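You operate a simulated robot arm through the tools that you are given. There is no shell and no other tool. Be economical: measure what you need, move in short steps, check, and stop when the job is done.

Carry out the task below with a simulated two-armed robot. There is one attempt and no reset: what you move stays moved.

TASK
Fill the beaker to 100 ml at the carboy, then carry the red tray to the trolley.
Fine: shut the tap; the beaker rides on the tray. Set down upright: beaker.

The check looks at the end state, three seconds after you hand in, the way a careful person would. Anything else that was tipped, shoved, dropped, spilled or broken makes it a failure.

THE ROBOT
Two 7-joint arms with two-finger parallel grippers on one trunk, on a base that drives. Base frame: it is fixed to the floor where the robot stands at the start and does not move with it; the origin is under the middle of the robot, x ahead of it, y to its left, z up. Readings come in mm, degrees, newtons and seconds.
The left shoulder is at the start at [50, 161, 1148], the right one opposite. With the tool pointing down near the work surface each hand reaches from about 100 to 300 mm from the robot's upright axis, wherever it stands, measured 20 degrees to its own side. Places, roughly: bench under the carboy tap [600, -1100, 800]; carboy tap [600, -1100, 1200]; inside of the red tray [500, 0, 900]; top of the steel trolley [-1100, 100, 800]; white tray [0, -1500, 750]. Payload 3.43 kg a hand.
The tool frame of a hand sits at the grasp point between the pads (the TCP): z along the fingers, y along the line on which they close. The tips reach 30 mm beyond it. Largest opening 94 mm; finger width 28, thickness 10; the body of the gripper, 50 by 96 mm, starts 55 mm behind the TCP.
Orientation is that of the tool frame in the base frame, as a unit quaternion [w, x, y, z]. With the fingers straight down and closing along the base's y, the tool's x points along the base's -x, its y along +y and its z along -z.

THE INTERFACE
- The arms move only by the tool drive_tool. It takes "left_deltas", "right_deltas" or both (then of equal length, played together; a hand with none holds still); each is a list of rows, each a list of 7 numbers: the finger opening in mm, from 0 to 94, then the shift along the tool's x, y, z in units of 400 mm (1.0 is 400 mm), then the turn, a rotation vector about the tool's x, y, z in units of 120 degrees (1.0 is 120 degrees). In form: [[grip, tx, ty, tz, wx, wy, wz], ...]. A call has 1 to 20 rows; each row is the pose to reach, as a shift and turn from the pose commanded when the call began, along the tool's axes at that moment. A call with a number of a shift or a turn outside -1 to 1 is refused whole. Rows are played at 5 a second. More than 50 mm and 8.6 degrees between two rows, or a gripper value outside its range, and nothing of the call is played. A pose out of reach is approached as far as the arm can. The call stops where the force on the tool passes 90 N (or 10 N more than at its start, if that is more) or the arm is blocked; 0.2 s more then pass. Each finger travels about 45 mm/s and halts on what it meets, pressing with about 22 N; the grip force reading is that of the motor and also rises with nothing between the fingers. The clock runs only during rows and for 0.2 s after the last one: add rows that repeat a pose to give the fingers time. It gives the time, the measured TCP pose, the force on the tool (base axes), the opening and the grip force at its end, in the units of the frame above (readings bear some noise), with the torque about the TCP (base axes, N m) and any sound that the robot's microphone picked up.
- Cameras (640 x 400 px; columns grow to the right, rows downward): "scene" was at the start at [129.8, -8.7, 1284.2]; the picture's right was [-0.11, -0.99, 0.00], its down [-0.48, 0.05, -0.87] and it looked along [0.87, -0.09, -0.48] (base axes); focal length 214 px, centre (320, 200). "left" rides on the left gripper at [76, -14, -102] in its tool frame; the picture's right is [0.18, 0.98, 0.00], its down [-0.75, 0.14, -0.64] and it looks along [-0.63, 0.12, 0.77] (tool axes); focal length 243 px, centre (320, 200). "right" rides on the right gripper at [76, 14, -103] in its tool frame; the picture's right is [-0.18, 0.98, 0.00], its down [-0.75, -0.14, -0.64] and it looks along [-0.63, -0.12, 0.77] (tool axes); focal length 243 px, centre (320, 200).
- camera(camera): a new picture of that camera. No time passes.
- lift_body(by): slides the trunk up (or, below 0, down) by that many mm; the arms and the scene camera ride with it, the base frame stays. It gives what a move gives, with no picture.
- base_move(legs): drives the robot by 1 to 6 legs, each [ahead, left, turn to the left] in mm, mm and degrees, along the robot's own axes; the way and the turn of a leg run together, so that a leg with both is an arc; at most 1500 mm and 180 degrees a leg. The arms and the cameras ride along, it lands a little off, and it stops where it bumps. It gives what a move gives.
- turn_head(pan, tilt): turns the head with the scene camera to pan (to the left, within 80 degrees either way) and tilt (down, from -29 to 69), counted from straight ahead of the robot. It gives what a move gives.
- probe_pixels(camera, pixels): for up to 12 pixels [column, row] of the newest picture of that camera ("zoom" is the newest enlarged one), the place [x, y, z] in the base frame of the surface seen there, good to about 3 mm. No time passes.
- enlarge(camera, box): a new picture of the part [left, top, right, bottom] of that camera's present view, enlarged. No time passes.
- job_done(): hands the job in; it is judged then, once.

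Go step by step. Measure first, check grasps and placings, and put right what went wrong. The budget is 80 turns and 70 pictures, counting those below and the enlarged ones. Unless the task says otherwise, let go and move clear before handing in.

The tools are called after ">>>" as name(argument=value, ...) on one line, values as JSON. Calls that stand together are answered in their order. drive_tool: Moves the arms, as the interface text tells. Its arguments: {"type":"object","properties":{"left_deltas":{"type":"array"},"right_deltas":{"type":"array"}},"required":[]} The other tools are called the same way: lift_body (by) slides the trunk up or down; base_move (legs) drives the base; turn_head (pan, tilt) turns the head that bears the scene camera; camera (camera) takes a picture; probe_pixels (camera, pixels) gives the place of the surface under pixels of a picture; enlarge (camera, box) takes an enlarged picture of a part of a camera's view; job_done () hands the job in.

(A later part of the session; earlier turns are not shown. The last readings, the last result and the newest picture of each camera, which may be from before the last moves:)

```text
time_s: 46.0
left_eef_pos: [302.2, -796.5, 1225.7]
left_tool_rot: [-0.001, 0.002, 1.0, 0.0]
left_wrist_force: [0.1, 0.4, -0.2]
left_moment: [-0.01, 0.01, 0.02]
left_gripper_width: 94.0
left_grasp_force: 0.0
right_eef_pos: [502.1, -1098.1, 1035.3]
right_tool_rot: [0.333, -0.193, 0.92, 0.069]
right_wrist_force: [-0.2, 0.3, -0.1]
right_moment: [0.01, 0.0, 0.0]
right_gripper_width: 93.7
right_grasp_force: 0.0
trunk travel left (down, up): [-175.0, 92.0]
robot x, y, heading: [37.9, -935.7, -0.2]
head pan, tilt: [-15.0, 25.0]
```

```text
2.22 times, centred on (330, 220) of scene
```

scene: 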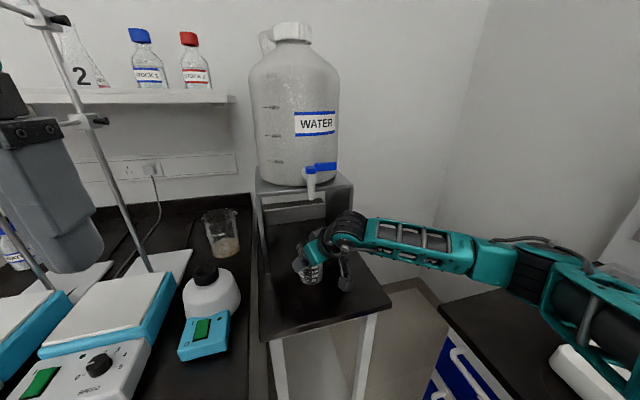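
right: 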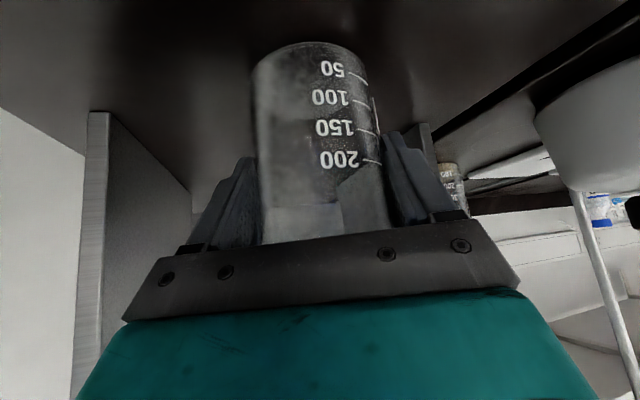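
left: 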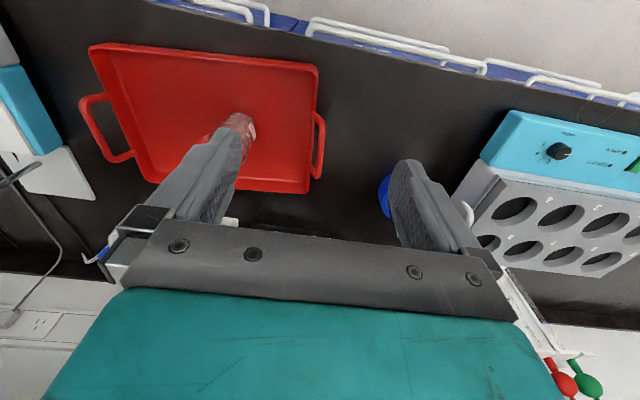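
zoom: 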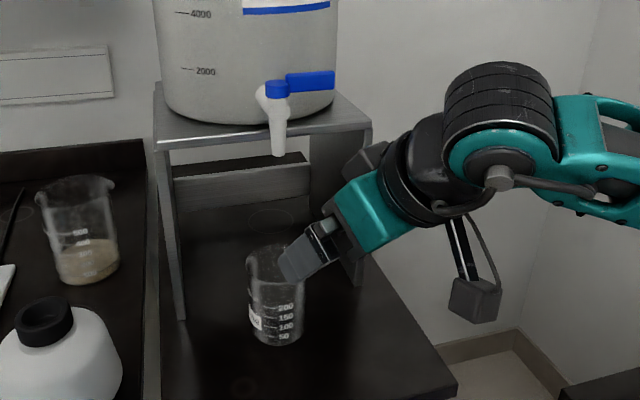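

The beaker stands upright under the spout. Now I'll turn the right hand horizontal, fingers toward +x and closing vertically, and bring it back in front of the lever.

>>> drive_tool(right_deltas=[[94, -0.012, 0.0025, -0.024, 0.038, -0.0146, -0.0503], [90, -0.024, 0.005, -0.048, 0.076, -0.0292, -0.1007], [85, -0.037, 0.0075, -0.071, 0.114, -0.0438, -0.151], [80, -0.049, 0.01, -0.095, 0.152, -0.0583, -0.2013], [75, -0.061, 0.0125, -0.119, 0.19, -0.0729, -0.2517], [70, -0.073, 0.015, -0.143, 0.228, -0.0875, -0.302], [65, -0.085, 0.0175, -0.166, 0.265, -0.102, -0.3523], [60, -0.097, 0.02, -0.19, 0.303, -0.1167, -0.4027], [55, -0.11, 0.0225, -0.214, 0.341, -0.1313, -0.453], [50, -0.122, 0.025, -0.238, 0.379, -0.1458, -0.5033], [50, -0.134, 0.0275, -0.261, 0.417, -0.1604, -0.5537], [50, -0.146, 0.03, -0.285, 0.455, -0.175, -0.604], [50, -0.146, 0.03, -0.285, 0.455, -0.175, -0.604]])

>>> camera(camera="scene")

```text
time_s: 48.8
left_eef_pos: [304.0, -797.5, 1223.7]
left_tool_rot: [-0.002, 0.002, 1.0, 0.0]
left_wrist_force: [0.1, 0.1, -0.2]
left_moment: [-0.03, -0.02, 0.0]
left_gripper_width: 93.9
left_grasp_force: 0.0
right_eef_pos: [488.4, -1097.9, 1162.7]
right_tool_rot: [0.501, -0.5, 0.5, -0.499]
right_wrist_force: [-0.5, 0.4, 0.2]
right_moment: [0.01, 0.0, 0.03]
right_gripper_width: 49.8
right_grasp_force: 0.1
right hand out of reach, approached as far as the arm can: row 10, 11, 12, 13
trunk travel left (down, up): [-175.0, 92.0]
robot x, y, heading: [35.6, -936.6, -0.6]
head pan, tilt: [-15.0, 25.0]
```

```text
39 pictures are left
```

scene: 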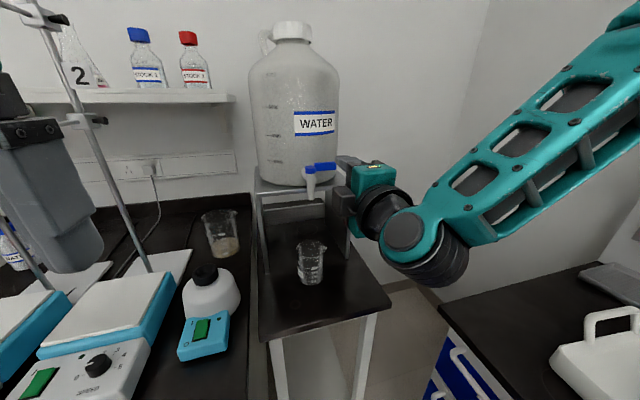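

The hand is horizontal at (488,−1098,1163) and the beaker view is clear. I'll advance toward the lever in steps.

>>> drive_tool(right_deltas=[[50, -0.004, 0.007, 0.05, 0, 0, 0], [50, -0.004, 0.007, 0.1, 0, 0, 0], [50, -0.004, 0.007, 0.15, 0, 0, 0], [50, -0.004, 0.007, 0.15, 0, 0, 0]])

>>> camera(camera="right")

>>> enlarge(camera="scene", box=[285, 140, 405, 230])

```text
time_s: 49.8
left_eef_pos: [303.2, -796.5, 1224.8]
left_tool_rot: [-0.001, 0.001, 1.0, 0.0]
left_wrist_force: [-0.2, -0.2, -0.8]
left_moment: [-0.03, -0.02, 0.01]
left_gripper_width: 93.8
left_grasp_force: 0.1
right_eef_pos: [545.7, -1084.1, 1168.5]
right_tool_rot: [-0.499, 0.5, -0.5, 0.501]
right_wrist_force: [-0.3, -0.1, 0.0]
right_moment: [0.0, 0.0, 0.05]
right_gripper_width: 50.3
right_grasp_force: 0.1
right hand out of reach, approached as far as the arm can: row 1, 2, 3, 4
trunk travel left (down, up): [-175.0, 92.0]
robot x, y, heading: [33.2, -933.9, -0.6]
head pan, tilt: [-15.0, 25.0]
```

```text
38 pictures are left
```

right: 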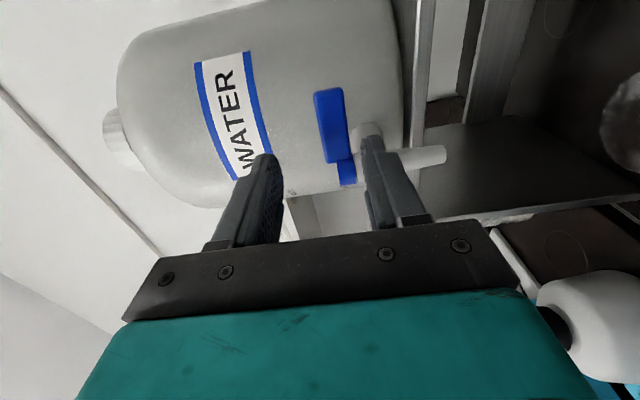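

```text
4.44 times, centred on (345, 185) of scene
```

zoom: 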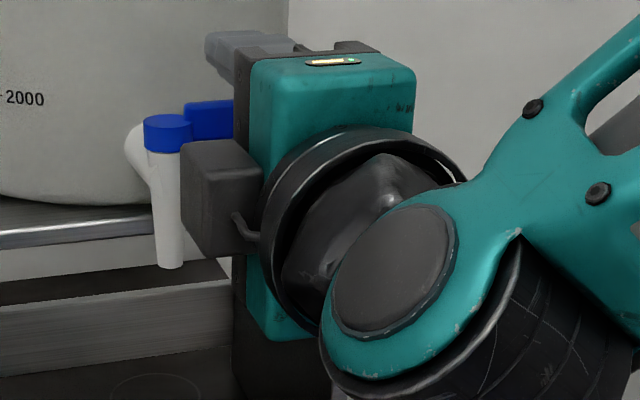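

The hand ended at (546,−1084,1168): this orientation seems to be limited by being too close. Backing the base 45 mm should give the arm room.

>>> base_move(legs=[[-45, 0, 0.5]])

>>> drive_tool(right_deltas=[[50, 0, 0, 0.03, 0, 0, 0], [50, 0, 0, 0.06, 0, 0, 0], [50, 0, 0, 0.06, 0, 0, 0]])

```text
time_s: 50.7
left_eef_pos: [254.9, -794.1, 1224.7]
left_tool_rot: [-0.001, -0.004, 1.0, -0.001]
left_wrist_force: [-1.0, -0.5, -0.5]
left_moment: [0.0, -0.03, 0.03]
left_gripper_width: 93.9
left_grasp_force: 0.1
right_eef_pos: [501.2, -1078.7, 1168.1]
right_tool_rot: [0.503, -0.502, 0.498, -0.497]
right_wrist_force: [-0.9, -0.4, -0.9]
right_moment: [0.02, 0.0, 0.05]
right_gripper_width: 49.7
right_grasp_force: 0.1
trunk travel left (down, up): [-175.0, 92.0]
robot x, y, heading: [-8.4, -935.5, 0.0]
head pan, tilt: [-15.0, 25.0]
```

```text
time_s: 51.5
left_eef_pos: [255.9, -793.6, 1223.3]
left_tool_rot: [-0.001, -0.004, 1.0, 0.001]
left_wrist_force: [-0.4, -0.1, -0.3]
left_moment: [0.0, 0.02, 0.01]
left_gripper_width: 93.6
left_grasp_force: 0.0
right_eef_pos: [525.9, -1077.6, 1168.8]
right_tool_rot: [-0.499, 0.502, -0.5, 0.498]
right_wrist_force: [-0.4, -0.1, -0.2]
right_moment: [0.01, 0.0, 0.01]
right_gripper_width: 50.1
right_grasp_force: 0.0
trunk travel left (down, up): [-175.0, 92.0]
robot x, y, heading: [-9.8, -939.2, 0.1]
head pan, tilt: [-15.0, 25.0]
```

Now in reach. I'll align to y −1097, z 1160, and then advance to x≈578, straddling the lever.

>>> drive_tool(right_deltas=[[50, 0.0485, 0.022, 0.02, 0, 0, 0], [50, 0.0485, 0.022, 0.035, 0, 0, 0], [50, 0.0485, 0.022, 0.07, 0, 0, 0], [50, 0.0485, 0.022, 0.1, 0, 0, 0], [50, 0.0485, 0.022, 0.13, 0, 0, 0], [50, 0.0485, 0.022, 0.13, 0, 0, 0]])

>>> camera(camera="right")

```text
time_s: 52.9
left_eef_pos: [245.9, -797.6, 1227.6]
left_tool_rot: [0.003, -0.002, 1.0, 0.0]
left_wrist_force: [0.3, 0.6, -1.0]
left_moment: [-0.01, -0.04, -0.02]
left_gripper_width: 93.9
left_grasp_force: 0.0
right_eef_pos: [558.8, -1081.2, 1174.3]
right_tool_rot: [-0.494, 0.505, -0.504, 0.497]
right_wrist_force: [-50.1, -12.6, 8.2]
right_moment: [-0.23, 1.04, 0.32]
right_gripper_width: 45.9
right_grasp_force: 0.0
right hand out of reach, approached as far as the arm can: row 1, 2, 3, 4, 5, 6
trunk travel left (down, up): [-175.0, 92.0]
robot x, y, heading: [-12.5, -936.0, 0.0]
head pan, tilt: [-15.0, 25.0]
stopped in row 6 (right hand): the force on the tool passed its limit (the readings are from after the stop); the commanded pose is now the measured one
```

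```text
36 pictures are left
```

right: 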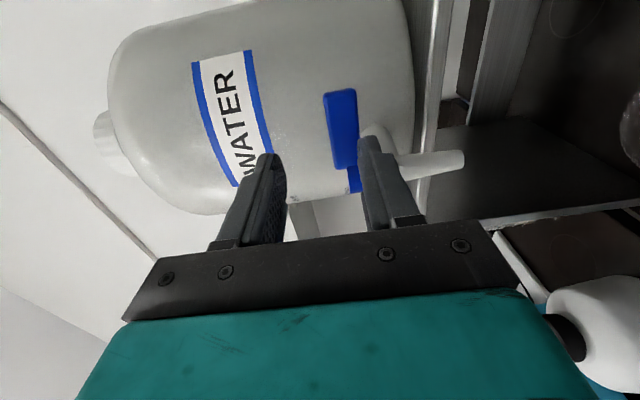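

The lower finger pressed on the tap body with 50 N because the arm drifted left and up. I'll back off at once and check that nothing moved.

>>> drive_tool(right_deltas=[[50, 0, 0, -0.05, 0, 0, 0], [50, 0, 0, -0.1, 0, 0, 0], [50, 0, 0, -0.12, 0, 0, 0]])

>>> enlarge(camera="scene", box=[240, 120, 400, 300])

```text
time_s: 53.7
left_eef_pos: [255.1, -794.5, 1224.9]
left_tool_rot: [-0.001, -0.003, 1.0, 0.0]
left_wrist_force: [-0.2, -0.1, -0.6]
left_moment: [-0.01, 0.04, 0.0]
left_gripper_width: 93.9
left_grasp_force: 0.0
right_eef_pos: [521.4, -1079.5, 1168.9]
right_tool_rot: [-0.493, 0.507, -0.505, 0.494]
right_wrist_force: [-0.2, -0.4, 0.2]
right_moment: [0.01, 0.01, 0.02]
right_gripper_width: 50.1
right_grasp_force: 0.1
trunk travel left (down, up): [-175.0, 92.0]
robot x, y, heading: [-9.1, -938.4, 0.2]
head pan, tilt: [-15.0, 25.0]
```

```text
2.22 times, centred on (320, 210) of scene
```

zoom: 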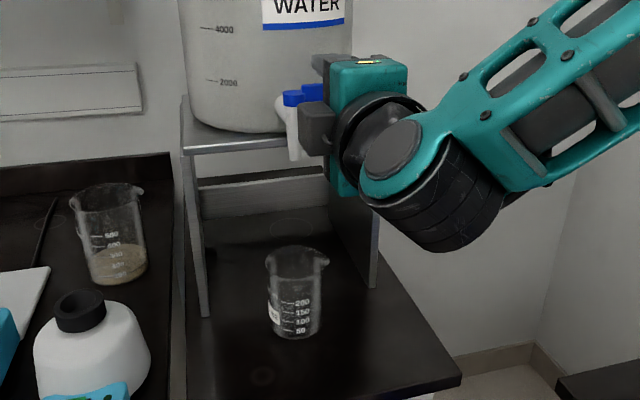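

The carboy looks undisturbed and still aligned. I'll move the base 45 mm right and the trunk 30 mm down to free the wrist, then re-aim while still in front of the lever.

>>> lift_body(by=-30)

>>> base_move(legs=[[-15, -45, 0]])

>>> probe_pixels(camera="zoom", pixels=[[292, 155], [291, 97], [240, 110], [205, 80]])

```text
time_s: 54.4
left_eef_pos: [254.4, -794.2, 1193.9]
left_tool_rot: [-0.001, -0.002, 1.0, 0.0]
left_wrist_force: [0.2, -0.1, 1.1]
left_moment: [0.02, 0.03, 0.01]
left_gripper_width: 93.9
left_grasp_force: 0.1
right_eef_pos: [520.3, -1079.5, 1139.4]
right_tool_rot: [-0.493, 0.507, -0.505, 0.494]
right_wrist_force: [0.0, 0.0, -0.7]
right_moment: [0.01, -0.01, -0.01]
right_gripper_width: 49.9
right_grasp_force: 0.1
trunk travel left (down, up): [-145.0, 122.0]
robot x, y, heading: [-8.4, -933.7, -0.0]
head pan, tilt: [-15.0, 25.0]
```

```text
time_s: 55.3
left_eef_pos: [239.4, -839.6, 1195.6]
left_tool_rot: [-0.001, -0.002, 1.0, 0.001]
left_wrist_force: [-0.7, 0.1, 0.2]
left_moment: [0.04, 0.01, -0.02]
left_gripper_width: 93.7
left_grasp_force: 0.1
right_eef_pos: [506.9, -1125.9, 1139.0]
right_tool_rot: [-0.493, 0.507, -0.506, 0.494]
right_wrist_force: [0.2, -0.7, 1.2]
right_moment: [0.01, 0.02, 0.01]
right_gripper_width: 50.0
right_grasp_force: 0.0
trunk travel left (down, up): [-145.0, 122.0]
robot x, y, heading: [-24.6, -982.8, 0.1]
head pan, tilt: [-15.0, 25.0]
```

```text
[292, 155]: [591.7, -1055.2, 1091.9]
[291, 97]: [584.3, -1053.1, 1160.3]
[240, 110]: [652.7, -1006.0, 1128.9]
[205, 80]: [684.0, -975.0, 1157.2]
```

The tap is unchanged (spout 591.7,−1055). I'll move to (540,−1097,1160), clear in front of the lever.

>>> drive_tool(right_deltas=[[50, -0.03, -0.02, 0.03, 0, 0, 0], [50, -0.06, -0.04, 0.06, 0, 0, 0], [50, -0.0725, -0.0525, 0.0825, 0, 0, 0], [50, -0.0725, -0.0525, 0.0825, 0, 0, 0]])

>>> camera(camera="right")

```text
time_s: 56.3
left_eef_pos: [240.2, -839.8, 1194.1]
left_tool_rot: [-0.001, -0.002, 1.0, 0.0]
left_wrist_force: [0.1, 0.3, -0.6]
left_moment: [-0.02, -0.02, -0.03]
left_gripper_width: 93.8
left_grasp_force: 0.1
right_eef_pos: [541.1, -1094.3, 1159.1]
right_tool_rot: [-0.492, 0.508, -0.506, 0.495]
right_wrist_force: [-0.7, -0.3, -0.3]
right_moment: [-0.02, -0.02, 0.02]
right_gripper_width: 50.0
right_grasp_force: 0.0
trunk travel left (down, up): [-145.0, 122.0]
robot x, y, heading: [-30.6, -983.0, -0.1]
head pan, tilt: [-15.0, 25.0]
```

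```text
34 pictures are left
```

right: 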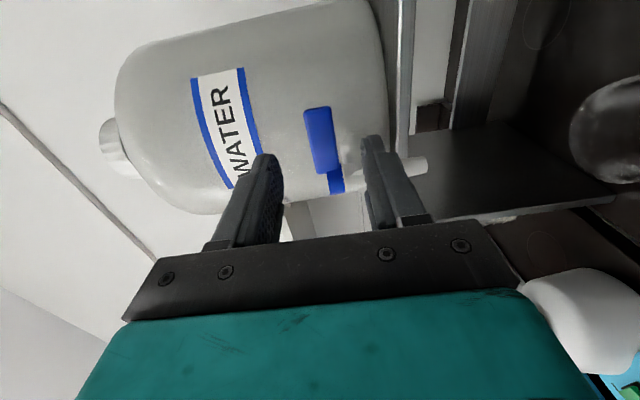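

In reach, with the lever centred (columns 305–340). I'll shift 5 mm right and advance 36 mm so the fingers straddle it.

>>> drive_tool(right_deltas=[[50, 0.014, 0.001, 0.03, 0, 0, 0], [50, 0.014, 0.001, 0.06, 0, 0, 0], [50, 0.014, 0.001, 0.09, 0, 0, 0], [50, 0.014, 0.001, 0.09, 0, 0, 0]])

>>> camera(camera="right")

```text
time_s: 57.3
left_eef_pos: [239.5, -839.9, 1195.1]
left_tool_rot: [-0.001, -0.003, 1.0, 0.0]
left_wrist_force: [0.8, 0.4, -0.5]
left_moment: [0.01, 0.01, -0.01]
left_gripper_width: 94.1
left_grasp_force: 0.1
right_eef_pos: [576.0, -1100.4, 1158.9]
right_tool_rot: [-0.492, 0.507, -0.506, 0.494]
right_wrist_force: [-1.3, 0.5, -1.5]
right_moment: [0.03, 0.0, 0.05]
right_gripper_width: 49.9
right_grasp_force: 0.1
trunk travel left (down, up): [-145.0, 122.0]
robot x, y, heading: [-27.1, -980.6, -0.1]
head pan, tilt: [-15.0, 25.0]
```

```text
33 pictures are left
```

right: 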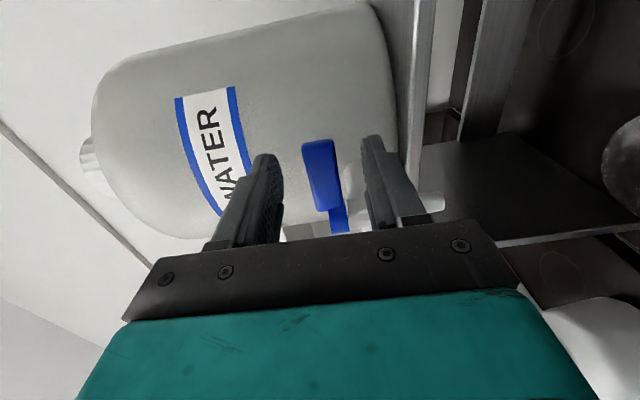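

The lever lies between the fingers, so I'll close on it.

>>> drive_tool(right_deltas=[[36, 0, 0, 0, 0, 0, 0], [26, 0, 0, 0, 0, 0, 0], [18, 0, 0, 0, 0, 0, 0], [10, 0, 0, 0, 0, 0, 0], [10, 0, 0, 0, 0, 0, 0]])

>>> enlarge(camera="scene", box=[260, 120, 420, 300])

```text
time_s: 58.5
left_eef_pos: [240.7, -838.6, 1194.0]
left_tool_rot: [-0.001, -0.002, 1.0, 0.001]
left_wrist_force: [1.2, -0.2, 0.3]
left_moment: [0.0, 0.03, 0.01]
left_gripper_width: 94.0
left_grasp_force: 0.0
right_eef_pos: [577.3, -1100.8, 1156.2]
right_tool_rot: [-0.492, 0.508, -0.506, 0.494]
right_wrist_force: [-3.0, 0.8, -6.2]
right_moment: [0.74, -0.17, 0.09]
right_gripper_width: 18.7
right_grasp_force: 44.8
trunk travel left (down, up): [-145.0, 122.0]
robot x, y, heading: [-26.7, -987.8, -0.1]
head pan, tilt: [-15.0, 25.0]
```

```text
2.22 times, centred on (340, 210) of scene
```

zoom: 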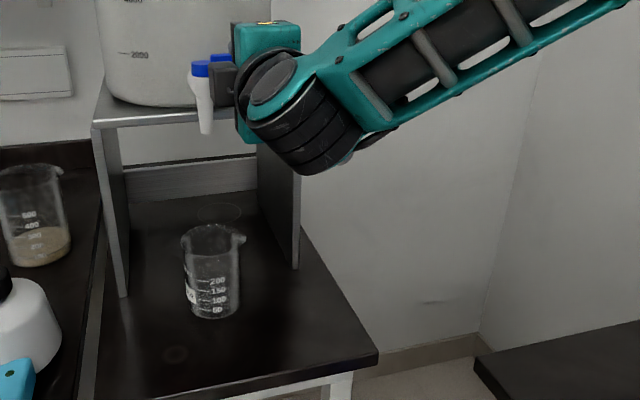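

The lever is gripped at 18.7 mm. I'll swing it about 30° toward the robot and look for flow.

>>> drive_tool(right_deltas=[[10, -0.002, 0, -0.019, 0, 0, 0], [10, -0.007, 0, -0.0375, 0, 0, 0], [10, -0.015, 0, -0.055, 0, 0, 0]])

>>> enlarge(camera="scene", box=[270, 130, 370, 290])

```text
time_s: 59.3
left_eef_pos: [242.0, -840.7, 1194.3]
left_tool_rot: [-0.002, -0.002, 1.0, 0.0]
left_wrist_force: [-0.8, -0.4, -0.2]
left_moment: [-0.01, 0.01, 0.0]
left_gripper_width: 93.9
left_grasp_force: 0.1
right_eef_pos: [556.5, -1096.4, 1156.9]
right_tool_rot: [0.491, -0.507, 0.507, -0.494]
right_wrist_force: [14.1, -1.9, -6.0]
right_moment: [0.6, -0.17, -0.61]
right_gripper_width: 19.4
right_grasp_force: 31.2
trunk travel left (down, up): [-145.0, 122.0]
robot x, y, heading: [-22.3, -976.4, 0.2]
head pan, tilt: [-15.0, 25.0]
```

```text
2.50 times, centred on (320, 210) of scene
```

zoom: 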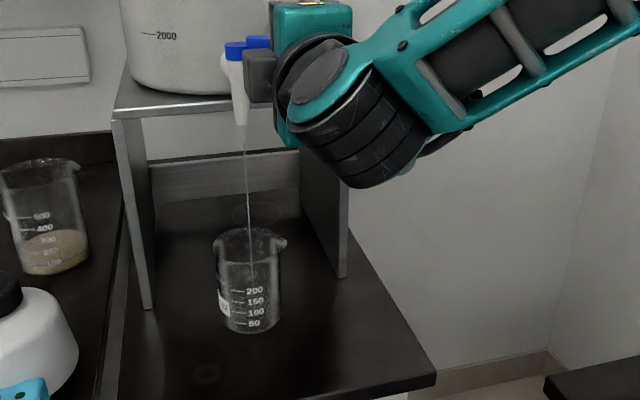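

A thin stream is falling into the beaker at (248,200). I'll let it run 2 s and measure the level.

>>> drive_tool(right_deltas=[[10, 0, 0, 0, 0, 0, 0], [10, 0, 0, 0, 0, 0, 0], [10, 0, 0, 0, 0, 0, 0], [10, 0, 0, 0, 0, 0, 0], [10, 0, 0, 0, 0, 0, 0], [10, 0, 0, 0, 0, 0, 0], [10, 0, 0, 0, 0, 0, 0], [10, 0, 0, 0, 0, 0, 0], [10, 0, 0, 0, 0, 0, 0], [10, 0, 0, 0, 0, 0, 0]])

>>> enlarge(camera="scene", box=[345, 215, 395, 270])

```text
time_s: 61.5
left_eef_pos: [242.9, -839.4, 1193.4]
left_tool_rot: [-0.003, -0.003, 1.0, 0.0]
left_wrist_force: [-0.7, 0.3, -0.1]
left_moment: [0.01, -0.02, 0.01]
left_gripper_width: 93.9
left_grasp_force: 0.1
right_eef_pos: [556.3, -1096.7, 1156.8]
right_tool_rot: [-0.492, 0.508, -0.507, 0.494]
right_wrist_force: [16.6, -7.5, -1.8]
right_moment: [0.96, -0.31, -0.94]
right_gripper_width: 18.9
right_grasp_force: 44.5
trunk travel left (down, up): [-145.0, 122.0]
robot x, y, heading: [-23.6, -981.7, -0.1]
head pan, tilt: [-15.0, 25.0]
```

```text
7.27 times, centred on (370, 242) of scene
```

zoom: 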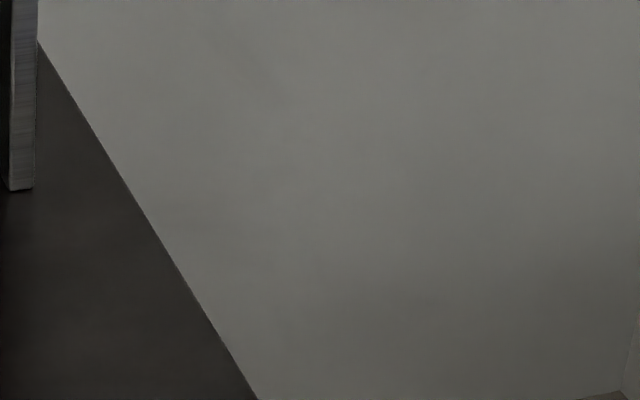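

Wrong box; the beaker is at about (292,242) in the main view.

>>> enlarge(camera="scene", box=[270, 205, 318, 270])

```text
6.15 times, centred on (294, 238) of scene
```

zoom: 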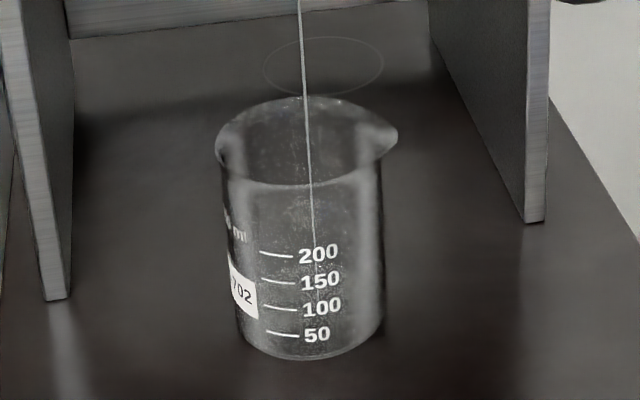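

The level is still low and hard to see. I'll run 4 s more.

>>> drive_tool(right_deltas=[[10, 0, 0, 0, 0, 0, 0], [10, 0, 0, 0, 0, 0, 0], [10, 0, 0, 0, 0, 0, 0], [10, 0, 0, 0, 0, 0, 0], [10, 0, 0, 0, 0, 0, 0], [10, 0, 0, 0, 0, 0, 0], [10, 0, 0, 0, 0, 0, 0], [10, 0, 0, 0, 0, 0, 0], [10, 0, 0, 0, 0, 0, 0], [10, 0, 0, 0, 0, 0, 0], [10, 0, 0, 0, 0, 0, 0], [10, 0, 0, 0, 0, 0, 0], [10, 0, 0, 0, 0, 0, 0], [10, 0, 0, 0, 0, 0, 0], [10, 0, 0, 0, 0, 0, 0], [10, 0, 0, 0, 0, 0, 0], [10, 0, 0, 0, 0, 0, 0], [10, 0, 0, 0, 0, 0, 0], [10, 0, 0, 0, 0, 0, 0]])

>>> enlarge(camera="scene", box=[270, 205, 318, 270])

```text
time_s: 65.5
left_eef_pos: [242.4, -840.6, 1193.7]
left_tool_rot: [-0.002, -0.003, 1.0, 0.0]
left_wrist_force: [0.6, 0.0, -0.6]
left_moment: [0.01, 0.02, -0.01]
left_gripper_width: 94.1
left_grasp_force: 0.1
right_eef_pos: [554.6, -1097.6, 1157.7]
right_tool_rot: [0.492, -0.507, 0.507, -0.494]
right_wrist_force: [15.0, -8.3, -0.8]
right_moment: [0.87, -0.32, -0.92]
right_gripper_width: 18.8
right_grasp_force: 44.7
trunk travel left (down, up): [-145.0, 122.0]
robot x, y, heading: [-25.0, -983.1, -0.4]
head pan, tilt: [-15.0, 25.0]
```

```text
6.15 times, centred on (294, 238) of scene
```

zoom: 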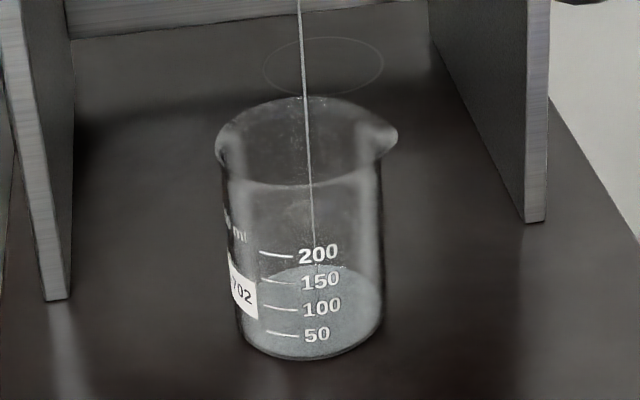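

Water is now visible. I'll enlarge more to find the front waterline.

>>> enlarge(camera="scene", box=[284, 240, 304, 266])

```text
15.38 times, centred on (294, 253) of scene
```

zoom: 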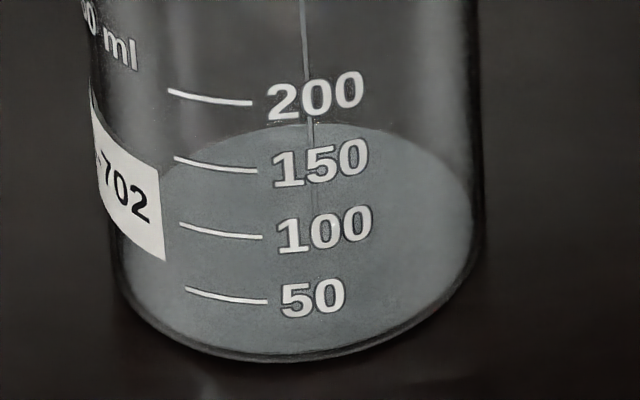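

I estimate the front waterline at about row 338. I'll probe the water surface and mark heights for numbers.

>>> probe_pixels(camera="zoom", pixels=[[345, 130], [400, 200], [400, 260], [240, 180], [220, 260], [350, 310], [260, 330], [230, 229], [230, 295], [230, 163], [440, 220], [230, 98]])

```text
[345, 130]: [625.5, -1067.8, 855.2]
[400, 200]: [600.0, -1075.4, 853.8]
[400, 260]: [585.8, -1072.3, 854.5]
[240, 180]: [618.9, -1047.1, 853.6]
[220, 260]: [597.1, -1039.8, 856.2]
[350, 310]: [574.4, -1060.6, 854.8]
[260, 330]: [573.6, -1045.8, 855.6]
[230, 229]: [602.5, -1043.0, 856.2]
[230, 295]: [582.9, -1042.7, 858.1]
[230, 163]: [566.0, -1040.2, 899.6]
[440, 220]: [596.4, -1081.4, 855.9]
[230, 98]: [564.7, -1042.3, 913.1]
```

The surface is at z≈855, barely above the beaker floor, so the flow is slow. I'll open the lever to ~50° and run 3 s.

>>> drive_tool(right_deltas=[[10, -0.012, 0, -0.015, 0, 0, 0], [10, -0.0245, 0, -0.029, 0, 0, 0], [10, -0.0245, 0, -0.029, 0, 0, 0], [10, -0.0245, 0, -0.029, 0, 0, 0], [10, -0.0245, 0, -0.029, 0, 0, 0], [10, -0.0245, 0, -0.029, 0, 0, 0], [10, -0.0245, 0, -0.029, 0, 0, 0], [10, -0.0245, 0, -0.029, 0, 0, 0], [10, -0.0245, 0, -0.029, 0, 0, 0], [10, -0.0245, 0, -0.029, 0, 0, 0], [10, -0.0245, 0, -0.029, 0, 0, 0], [10, -0.0245, 0, -0.029, 0, 0, 0]])

>>> enlarge(camera="scene", box=[284, 240, 304, 266])

>>> probe_pixels(camera="zoom", pixels=[[400, 180], [400, 200], [400, 240], [400, 260], [240, 200], [220, 260], [350, 280], [350, 260], [430, 200], [430, 230], [390, 220], [200, 240]])

```text
time_s: 68.1
left_eef_pos: [241.1, -841.3, 1193.9]
left_tool_rot: [-0.002, -0.003, 1.0, 0.0]
left_wrist_force: [0.9, -0.4, -0.6]
left_moment: [-0.03, 0.02, 0.05]
left_gripper_width: 94.0
left_grasp_force: 0.1
right_eef_pos: [544.2, -1091.4, 1156.9]
right_tool_rot: [0.491, -0.506, 0.509, -0.494]
right_wrist_force: [14.4, -18.2, -2.6]
right_moment: [0.63, -0.26, -1.39]
right_gripper_width: 18.0
right_grasp_force: 45.8
trunk travel left (down, up): [-145.0, 122.0]
robot x, y, heading: [-24.8, -981.3, 0.2]
head pan, tilt: [-15.0, 25.0]
```

```text
15.38 times, centred on (294, 253) of scene
```

zoom: 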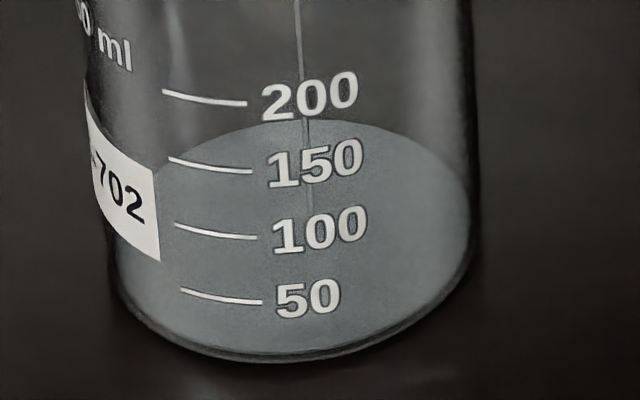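

```text
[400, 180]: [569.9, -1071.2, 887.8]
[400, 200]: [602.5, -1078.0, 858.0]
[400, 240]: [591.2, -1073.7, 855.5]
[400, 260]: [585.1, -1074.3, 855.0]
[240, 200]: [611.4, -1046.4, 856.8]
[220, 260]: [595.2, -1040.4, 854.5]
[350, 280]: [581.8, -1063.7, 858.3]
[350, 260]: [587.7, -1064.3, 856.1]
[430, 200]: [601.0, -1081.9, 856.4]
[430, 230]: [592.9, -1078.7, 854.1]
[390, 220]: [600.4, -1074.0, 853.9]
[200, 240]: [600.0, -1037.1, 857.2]
```

The level is ≈856, only about 1 mm more in 2.6 s. I'll open to ~90° and run on.

>>> drive_tool(right_deltas=[[10, -0.016, 0, -0.01, 0, 0, 0], [10, -0.033, 0, -0.019, 0, 0, 0], [10, -0.052, 0, -0.023, 0, 0, 0], [10, -0.071, 0, -0.026, 0, 0, 0], [10, -0.071, 0, -0.026, 0, 0, 0], [10, -0.071, 0, -0.026, 0, 0, 0], [10, -0.071, 0, -0.026, 0, 0, 0], [10, -0.071, 0, -0.026, 0, 0, 0], [10, -0.071, 0, -0.026, 0, 0, 0], [10, -0.071, 0, -0.026, 0, 0, 0]])

>>> enlarge(camera="scene", box=[260, 150, 340, 270])

>>> enlarge(camera="scene", box=[284, 240, 304, 266])

>>> probe_pixels(camera="zoom", pixels=[[400, 190], [400, 200], [400, 240], [400, 260], [240, 200], [220, 260], [350, 280], [350, 260], [430, 200], [430, 230], [390, 220], [200, 240]])

```text
time_s: 70.3
left_eef_pos: [240.3, -839.4, 1195.1]
left_tool_rot: [-0.001, -0.002, 1.0, 0.0]
left_wrist_force: [-0.5, -0.5, -1.1]
left_moment: [0.0, 0.03, 0.02]
left_gripper_width: 94.2
left_grasp_force: 0.0
right_eef_pos: [531.5, -1056.6, 1159.5]
right_tool_rot: [-0.492, 0.508, -0.506, 0.494]
right_wrist_force: [0.4, 0.1, 0.1]
right_moment: [0.01, 0.0, -0.04]
right_gripper_width: 10.0
right_grasp_force: 0.1
trunk travel left (down, up): [-145.0, 122.0]
robot x, y, heading: [-27.1, -982.5, 0.3]
head pan, tilt: [-15.0, 25.0]
```

```text
3.33 times, centred on (300, 210) of scene
```

zoom: 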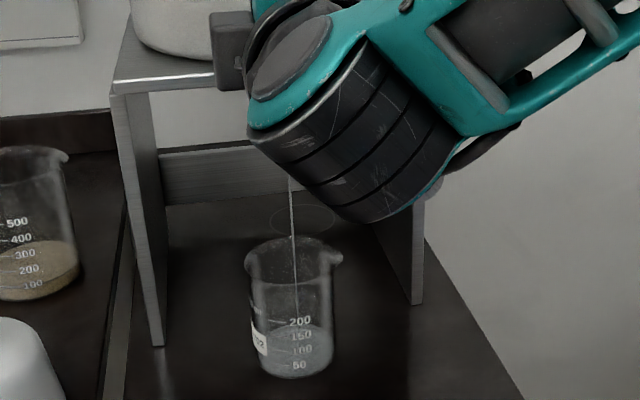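

```text
15.38 times, centred on (294, 253) of scene
```

zoom: 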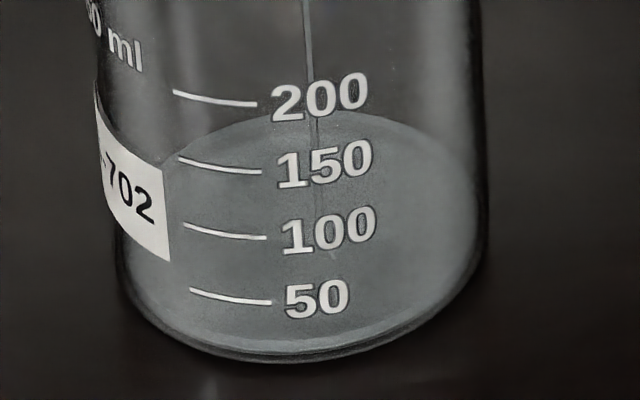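

```text
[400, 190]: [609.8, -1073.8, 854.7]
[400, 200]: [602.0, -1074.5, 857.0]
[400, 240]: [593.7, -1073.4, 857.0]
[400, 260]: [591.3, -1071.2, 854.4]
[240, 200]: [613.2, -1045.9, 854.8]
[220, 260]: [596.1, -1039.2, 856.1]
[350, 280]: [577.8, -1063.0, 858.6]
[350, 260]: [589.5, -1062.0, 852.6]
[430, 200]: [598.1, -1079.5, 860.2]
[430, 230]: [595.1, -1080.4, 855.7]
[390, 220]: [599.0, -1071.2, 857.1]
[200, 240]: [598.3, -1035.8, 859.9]
```

The fingers slipped off the lever, leaving it partly open with a steady stream. That's fine: closing only needs a push along +x. I'll pull back and move the hand to y≈−1098 in front of the lever, ready to push.

>>> drive_tool(right_deltas=[[5, 0, 0, -0.04, 0, 0, 0], [0, 0, 0, -0.07, 0, 0, 0], [0, 0.05, 0, -0.07, 0, 0, 0], [0, 0.105, 0, -0.07, 0, 0, 0], [0, 0.105, 0, -0.07, 0, 0, 0]])

>>> camera(camera="right")

>>> enlarge(camera="scene", box=[260, 150, 340, 270])

```text
time_s: 71.5
left_eef_pos: [240.4, -838.9, 1194.5]
left_tool_rot: [-0.001, -0.003, 1.0, -0.001]
left_wrist_force: [-0.4, -0.2, 0.2]
left_moment: [0.02, -0.03, 0.01]
left_gripper_width: 94.1
left_grasp_force: 0.1
right_eef_pos: [503.9, -1100.0, 1159.5]
right_tool_rot: [-0.492, 0.508, -0.505, 0.495]
right_wrist_force: [-0.6, -0.7, -0.4]
right_moment: [-0.04, 0.0, -0.03]
right_gripper_width: 0.2
right_grasp_force: 21.8
trunk travel left (down, up): [-145.0, 122.0]
robot x, y, heading: [-21.8, -980.5, 0.0]
head pan, tilt: [-15.0, 25.0]
```

```text
23 pictures are left
```

right: 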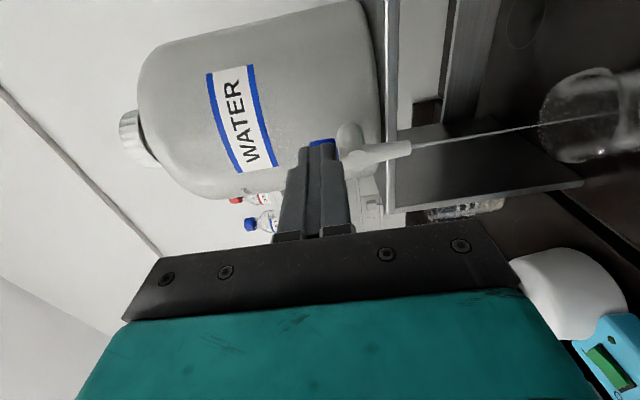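

```text
3.33 times, centred on (300, 210) of scene
```

zoom: 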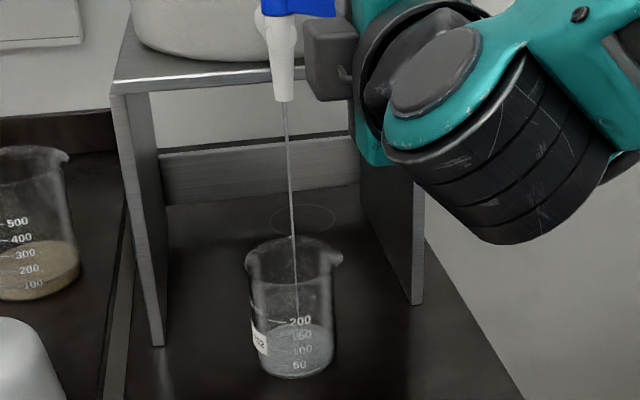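

The lever is in front of my fingers and the stream is steady. I'll let it run 4 s, then measure.

>>> drive_tool(right_deltas=[[0, 0, 0, 0, 0, 0, 0], [0, 0, 0, 0, 0, 0, 0], [0, 0, 0, 0, 0, 0, 0], [0, 0, 0, 0, 0, 0, 0], [0, 0, 0, 0, 0, 0, 0], [0, 0, 0, 0, 0, 0, 0], [0, 0, 0, 0, 0, 0, 0], [0, 0, 0, 0, 0, 0, 0], [0, 0, 0, 0, 0, 0, 0], [0, 0, 0, 0, 0, 0, 0], [0, 0, 0, 0, 0, 0, 0], [0, 0, 0, 0, 0, 0, 0], [0, 0, 0, 0, 0, 0, 0], [0, 0, 0, 0, 0, 0, 0], [0, 0, 0, 0, 0, 0, 0], [0, 0, 0, 0, 0, 0, 0], [0, 0, 0, 0, 0, 0, 0], [0, 0, 0, 0, 0, 0, 0], [0, 0, 0, 0, 0, 0, 0]])

>>> enlarge(camera="scene", box=[284, 240, 304, 266])

>>> probe_pixels(camera="zoom", pixels=[[400, 190], [400, 170], [400, 200], [400, 220], [240, 200], [220, 220], [380, 210], [390, 240], [430, 200], [430, 180], [390, 180], [200, 200]])

```text
time_s: 75.5
left_eef_pos: [239.7, -839.4, 1194.8]
left_tool_rot: [-0.001, -0.002, 1.0, 0.0]
left_wrist_force: [-0.1, -0.4, 0.0]
left_moment: [0.0, 0.03, 0.0]
left_gripper_width: 94.1
left_grasp_force: 0.2
right_eef_pos: [503.1, -1099.5, 1158.7]
right_tool_rot: [-0.492, 0.507, -0.506, 0.495]
right_wrist_force: [-0.6, 0.3, -0.9]
right_moment: [0.0, -0.01, -0.04]
right_gripper_width: 0.0
right_grasp_force: 22.3
trunk travel left (down, up): [-145.0, 122.0]
robot x, y, heading: [-28.4, -981.7, -0.0]
head pan, tilt: [-15.0, 25.0]
```

```text
15.38 times, centred on (294, 253) of scene
```

zoom: 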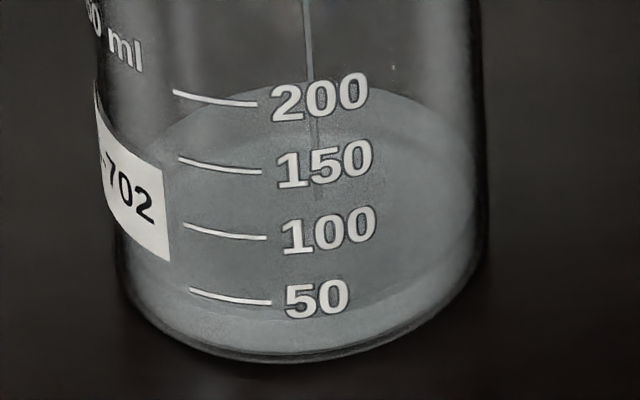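

```text
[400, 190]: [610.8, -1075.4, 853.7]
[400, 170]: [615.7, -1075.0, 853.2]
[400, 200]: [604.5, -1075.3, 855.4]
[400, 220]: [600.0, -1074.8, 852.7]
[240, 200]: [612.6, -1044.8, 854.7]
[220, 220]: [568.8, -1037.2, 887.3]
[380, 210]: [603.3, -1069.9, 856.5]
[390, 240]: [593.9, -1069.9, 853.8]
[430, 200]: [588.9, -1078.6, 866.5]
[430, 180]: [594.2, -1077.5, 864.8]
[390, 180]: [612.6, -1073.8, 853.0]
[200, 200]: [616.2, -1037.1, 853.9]
```

The probe sees through to the beaker floor, so I'll read the waterline instead. The front meniscus is at about row 319 at col 300, just below the 50 mark (≈305), so about 39 ml at ~4 ml/s. I'll run about 8 s more.

>>> drive_tool(right_deltas=[[0, 0, 0, 0, 0, 0, 0], [0, 0, 0, 0, 0, 0, 0], [0, 0, 0, 0, 0, 0, 0], [0, 0, 0, 0, 0, 0, 0], [0, 0, 0, 0, 0, 0, 0], [0, 0, 0, 0, 0, 0, 0], [0, 0, 0, 0, 0, 0, 0], [0, 0, 0, 0, 0, 0, 0], [0, 0, 0, 0, 0, 0, 0], [0, 0, 0, 0, 0, 0, 0], [0, 0, 0, 0, 0, 0, 0], [0, 0, 0, 0, 0, 0, 0], [0, 0, 0, 0, 0, 0, 0], [0, 0, 0, 0, 0, 0, 0], [0, 0, 0, 0, 0, 0, 0], [0, 0, 0, 0, 0, 0, 0], [0, 0, 0, 0, 0, 0, 0], [0, 0, 0, 0, 0, 0, 0], [0, 0, 0, 0, 0, 0, 0]])

>>> drive_tool(right_deltas=[[0, 0, 0, 0, 0, 0, 0], [0, 0, 0, 0, 0, 0, 0], [0, 0, 0, 0, 0, 0, 0], [0, 0, 0, 0, 0, 0, 0], [0, 0, 0, 0, 0, 0, 0], [0, 0, 0, 0, 0, 0, 0], [0, 0, 0, 0, 0, 0, 0], [0, 0, 0, 0, 0, 0, 0], [0, 0, 0, 0, 0, 0, 0], [0, 0, 0, 0, 0, 0, 0], [0, 0, 0, 0, 0, 0, 0], [0, 0, 0, 0, 0, 0, 0], [0, 0, 0, 0, 0, 0, 0], [0, 0, 0, 0, 0, 0, 0], [0, 0, 0, 0, 0, 0, 0], [0, 0, 0, 0, 0, 0, 0], [0, 0, 0, 0, 0, 0, 0]])

>>> enlarge(camera="scene", box=[284, 240, 304, 266])

```text
time_s: 79.5
left_eef_pos: [240.0, -839.9, 1193.8]
left_tool_rot: [-0.002, -0.003, 1.0, -0.001]
left_wrist_force: [-0.1, 0.4, 0.1]
left_moment: [0.0, -0.01, -0.01]
left_gripper_width: 93.9
left_grasp_force: 0.0
right_eef_pos: [503.0, -1100.1, 1158.8]
right_tool_rot: [-0.493, 0.507, -0.506, 0.494]
right_wrist_force: [-0.4, 0.1, 0.3]
right_moment: [0.0, -0.01, -0.03]
right_gripper_width: 0.0
right_grasp_force: 22.7
trunk travel left (down, up): [-145.0, 122.0]
robot x, y, heading: [-23.1, -980.0, 0.1]
head pan, tilt: [-15.0, 25.0]
```

```text
time_s: 83.1
left_eef_pos: [239.1, -839.3, 1195.4]
left_tool_rot: [-0.002, -0.003, 1.0, 0.0]
left_wrist_force: [1.5, -0.6, -0.1]
left_moment: [0.0, -0.02, 0.06]
left_gripper_width: 93.9
left_grasp_force: 0.0
right_eef_pos: [503.6, -1100.4, 1159.0]
right_tool_rot: [-0.492, 0.508, -0.506, 0.494]
right_wrist_force: [0.0, 0.9, 0.4]
right_moment: [0.03, 0.0, -0.01]
right_gripper_width: 0.0
right_grasp_force: 21.9
trunk travel left (down, up): [-145.0, 122.0]
robot x, y, heading: [-25.9, -980.1, 0.0]
head pan, tilt: [-15.0, 25.0]
```

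```text
15.38 times, centred on (294, 253) of scene
```

zoom: 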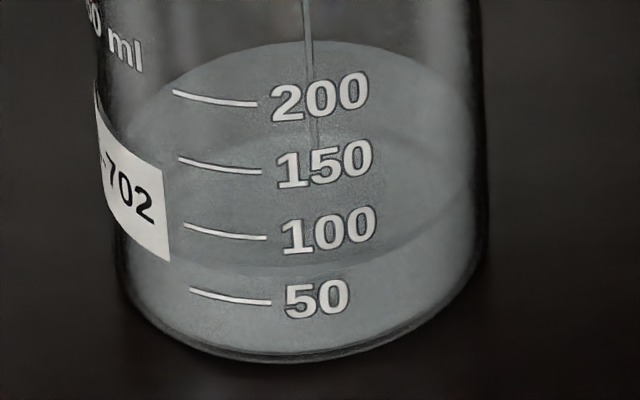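

The waterline is at about row 275, ≈72 ml, at ~4.3 ml/s. I'll run another 3.4 s, to ≈87 ml, and re-read.

>>> drive_tool(right_deltas=[[0, 0, 0, 0, 0, 0, 0], [0, 0, 0, 0, 0, 0, 0], [0, 0, 0, 0, 0, 0, 0], [0, 0, 0, 0, 0, 0, 0], [0, 0, 0, 0, 0, 0, 0], [0, 0, 0, 0, 0, 0, 0], [0, 0, 0, 0, 0, 0, 0], [0, 0, 0, 0, 0, 0, 0], [0, 0, 0, 0, 0, 0, 0], [0, 0, 0, 0, 0, 0, 0], [0, 0, 0, 0, 0, 0, 0], [0, 0, 0, 0, 0, 0, 0], [0, 0, 0, 0, 0, 0, 0], [0, 0, 0, 0, 0, 0, 0], [0, 0, 0, 0, 0, 0, 0], [0, 0, 0, 0, 0, 0, 0]])

>>> enlarge(camera="scene", box=[284, 240, 304, 266])

```text
time_s: 86.5
left_eef_pos: [240.4, -839.9, 1194.1]
left_tool_rot: [-0.001, -0.003, 1.0, -0.001]
left_wrist_force: [-0.7, -0.8, -0.2]
left_moment: [0.02, 0.02, -0.01]
left_gripper_width: 93.9
left_grasp_force: 0.1
right_eef_pos: [504.9, -1099.6, 1158.4]
right_tool_rot: [-0.492, 0.508, -0.506, 0.494]
right_wrist_force: [-0.5, 0.4, -0.7]
right_moment: [-0.04, 0.01, -0.03]
right_gripper_width: 0.1
right_grasp_force: 22.3
trunk travel left (down, up): [-145.0, 122.0]
robot x, y, heading: [-22.4, -982.6, 0.0]
head pan, tilt: [-15.0, 25.0]
```

```text
15.38 times, centred on (294, 253) of scene
```

zoom: 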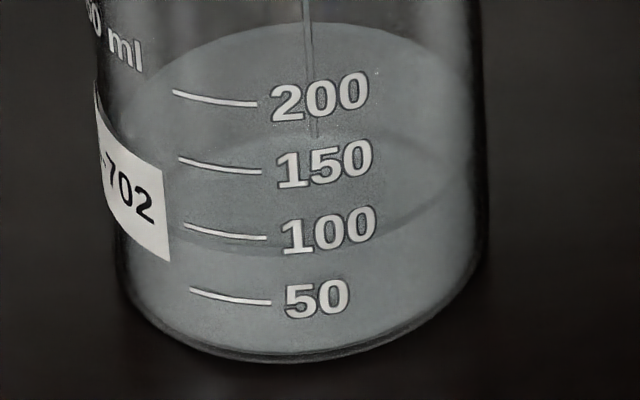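

The waterline at col 270 is ~254 against 239 for the 100 mark: ≈88 ml. I'll wait ~1.8 s more and then push the lever shut with closed fingers in the same call.

>>> drive_tool(right_deltas=[[0, -0.01, 0, 0, 0, 0, 0], [0, -0.02, 0, 0, 0, 0, 0], [0, -0.02, 0, 0, 0, 0, 0], [0, -0.02, 0, 0, 0, 0, 0], [0, -0.02, 0, 0, 0, 0, 0], [0, -0.02, 0, 0, 0, 0, 0], [0, -0.02, 0, 0, 0, 0, 0], [0, -0.02, 0, 0.0, 0, 0, 0], [0, -0.02, 0, 0.02, 0, 0, 0], [0, -0.02, 0, 0.06, 0, 0, 0], [0, -0.02, 0, 0.1, 0, 0, 0], [0, -0.02, 0, 0.14, 0, 0, 0], [0, -0.02, 0, 0.153, 0, 0, 0], [0, -0.02, 0, 0.153, 0, 0, 0]])

>>> enlarge(camera="scene", box=[260, 140, 340, 270])

>>> enlarge(camera="scene", box=[284, 240, 304, 266])

```text
time_s: 89.5
left_eef_pos: [239.3, -838.7, 1194.4]
left_tool_rot: [0.0, -0.002, 1.0, 0.001]
left_wrist_force: [0.2, 0.0, 0.4]
left_moment: [0.01, 0.01, -0.01]
left_gripper_width: 93.7
left_grasp_force: 0.1
right_eef_pos: [561.0, -1090.4, 1157.8]
right_tool_rot: [-0.493, 0.507, -0.505, 0.496]
right_wrist_force: [-9.7, -1.9, -0.6]
right_moment: [0.01, -0.06, 0.08]
right_gripper_width: 0.1
right_grasp_force: 21.7
trunk travel left (down, up): [-145.0, 122.0]
robot x, y, heading: [-27.1, -979.3, 0.1]
head pan, tilt: [-15.0, 25.0]
```

```text
3.08 times, centred on (300, 205) of scene
```

zoom: 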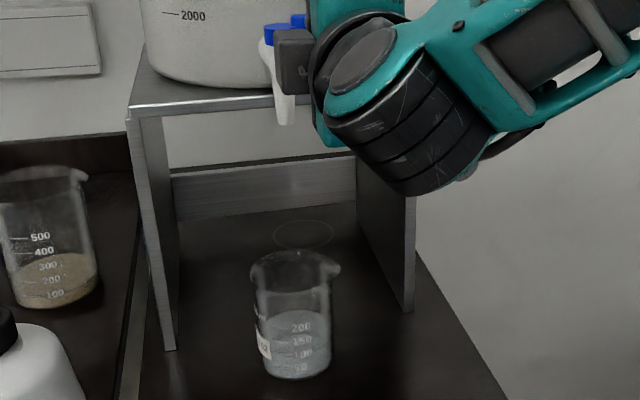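

```text
15.38 times, centred on (294, 253) of scene
```

zoom: 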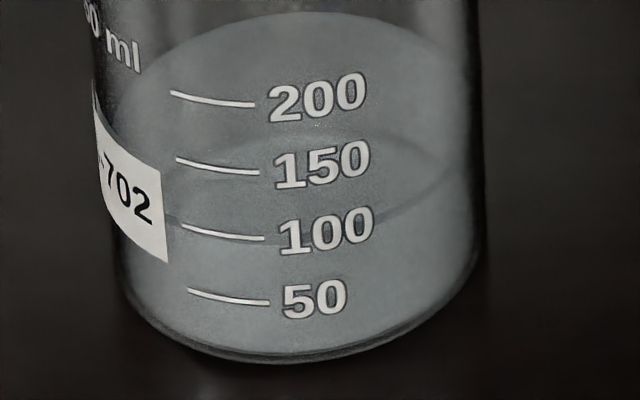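

The flow has stopped with the lever pressed to its stop (−9.7 N). I'll take a tighter look at the waterline against the 100 mark.

>>> enlarge(camera="scene", box=[286, 249, 300, 259])

```text
16.00 times, centred on (293, 254) of scene
```

zoom: 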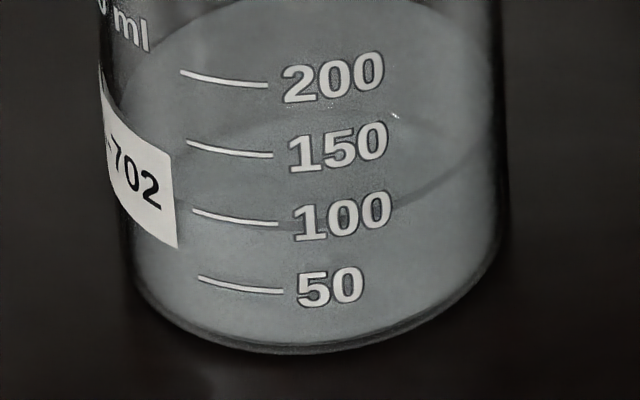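

By eye it reads about 97–100 ml, but I'm looking from 37° above and parallax could hide a few ml. I'll withdraw from the lever and lower the hand so its camera can look at the waterline almost level.

>>> drive_tool(right_deltas=[[0, 0, 0, -0.1, 0, 0, 0], [0, 0.03, 0, -0.158, 0, 0, 0], [0, 0.139, 0, -0.158, 0, 0, 0], [0, 0.139, 0.1, -0.158, 0, 0, 0], [0, 0.139, 0.2, -0.158, 0, 0, 0], [0, 0.139, 0.3, -0.158, 0, 0, 0], [0, 0.139, 0.4, -0.158, 0, 0, 0], [0, 0.139, 0.5, -0.158, 0, 0, 0], [0, 0.139, 0.6, -0.158, 0, 0, 0], [0, 0.139, 0.6, -0.158, 0, 0, 0]])

>>> enlarge(camera="right", box=[220, 100, 420, 300])

```text
time_s: 91.7
left_eef_pos: [240.5, -839.1, 1195.5]
left_tool_rot: [-0.001, -0.003, 1.0, -0.001]
left_wrist_force: [0.5, 0.2, -0.5]
left_moment: [0.02, -0.01, -0.02]
left_gripper_width: 94.1
left_grasp_force: 0.0
right_eef_pos: [476.9, -1052.7, 987.1]
right_tool_rot: [0.491, -0.506, 0.507, -0.495]
right_wrist_force: [0.1, 0.2, 0.3]
right_moment: [0.0, 0.01, -0.01]
right_gripper_width: 0.1
right_grasp_force: 21.8
right hand out of reach, approached as far as the arm can: row 4, 5, 6, 7, 8, 9, 10
trunk travel left (down, up): [-145.0, 122.0]
robot x, y, heading: [-25.0, -982.9, 0.0]
head pan, tilt: [-15.0, 25.0]
```

```text
2.00 times, centred on (320, 200) of right
```

zoom: 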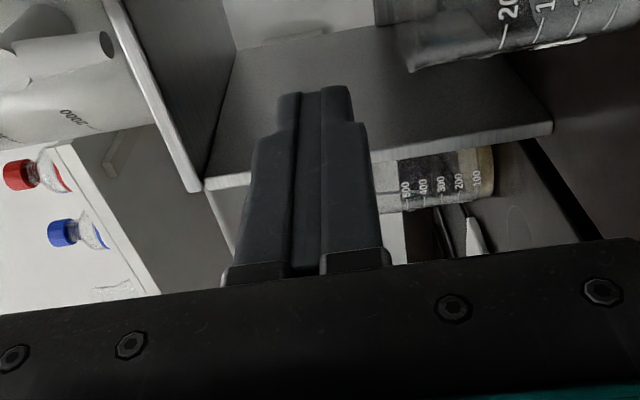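

The hand camera sits at about z 973, looking down only ~20°, and the beaker shows at the upper right. I'll enlarge that part.

>>> enlarge(camera="right", box=[380, 20, 570, 140])

```text
3.33 times, centred on (475, 80) of right
```

zoom: 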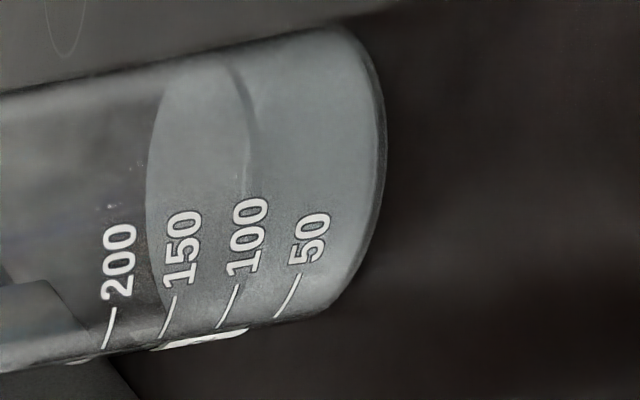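

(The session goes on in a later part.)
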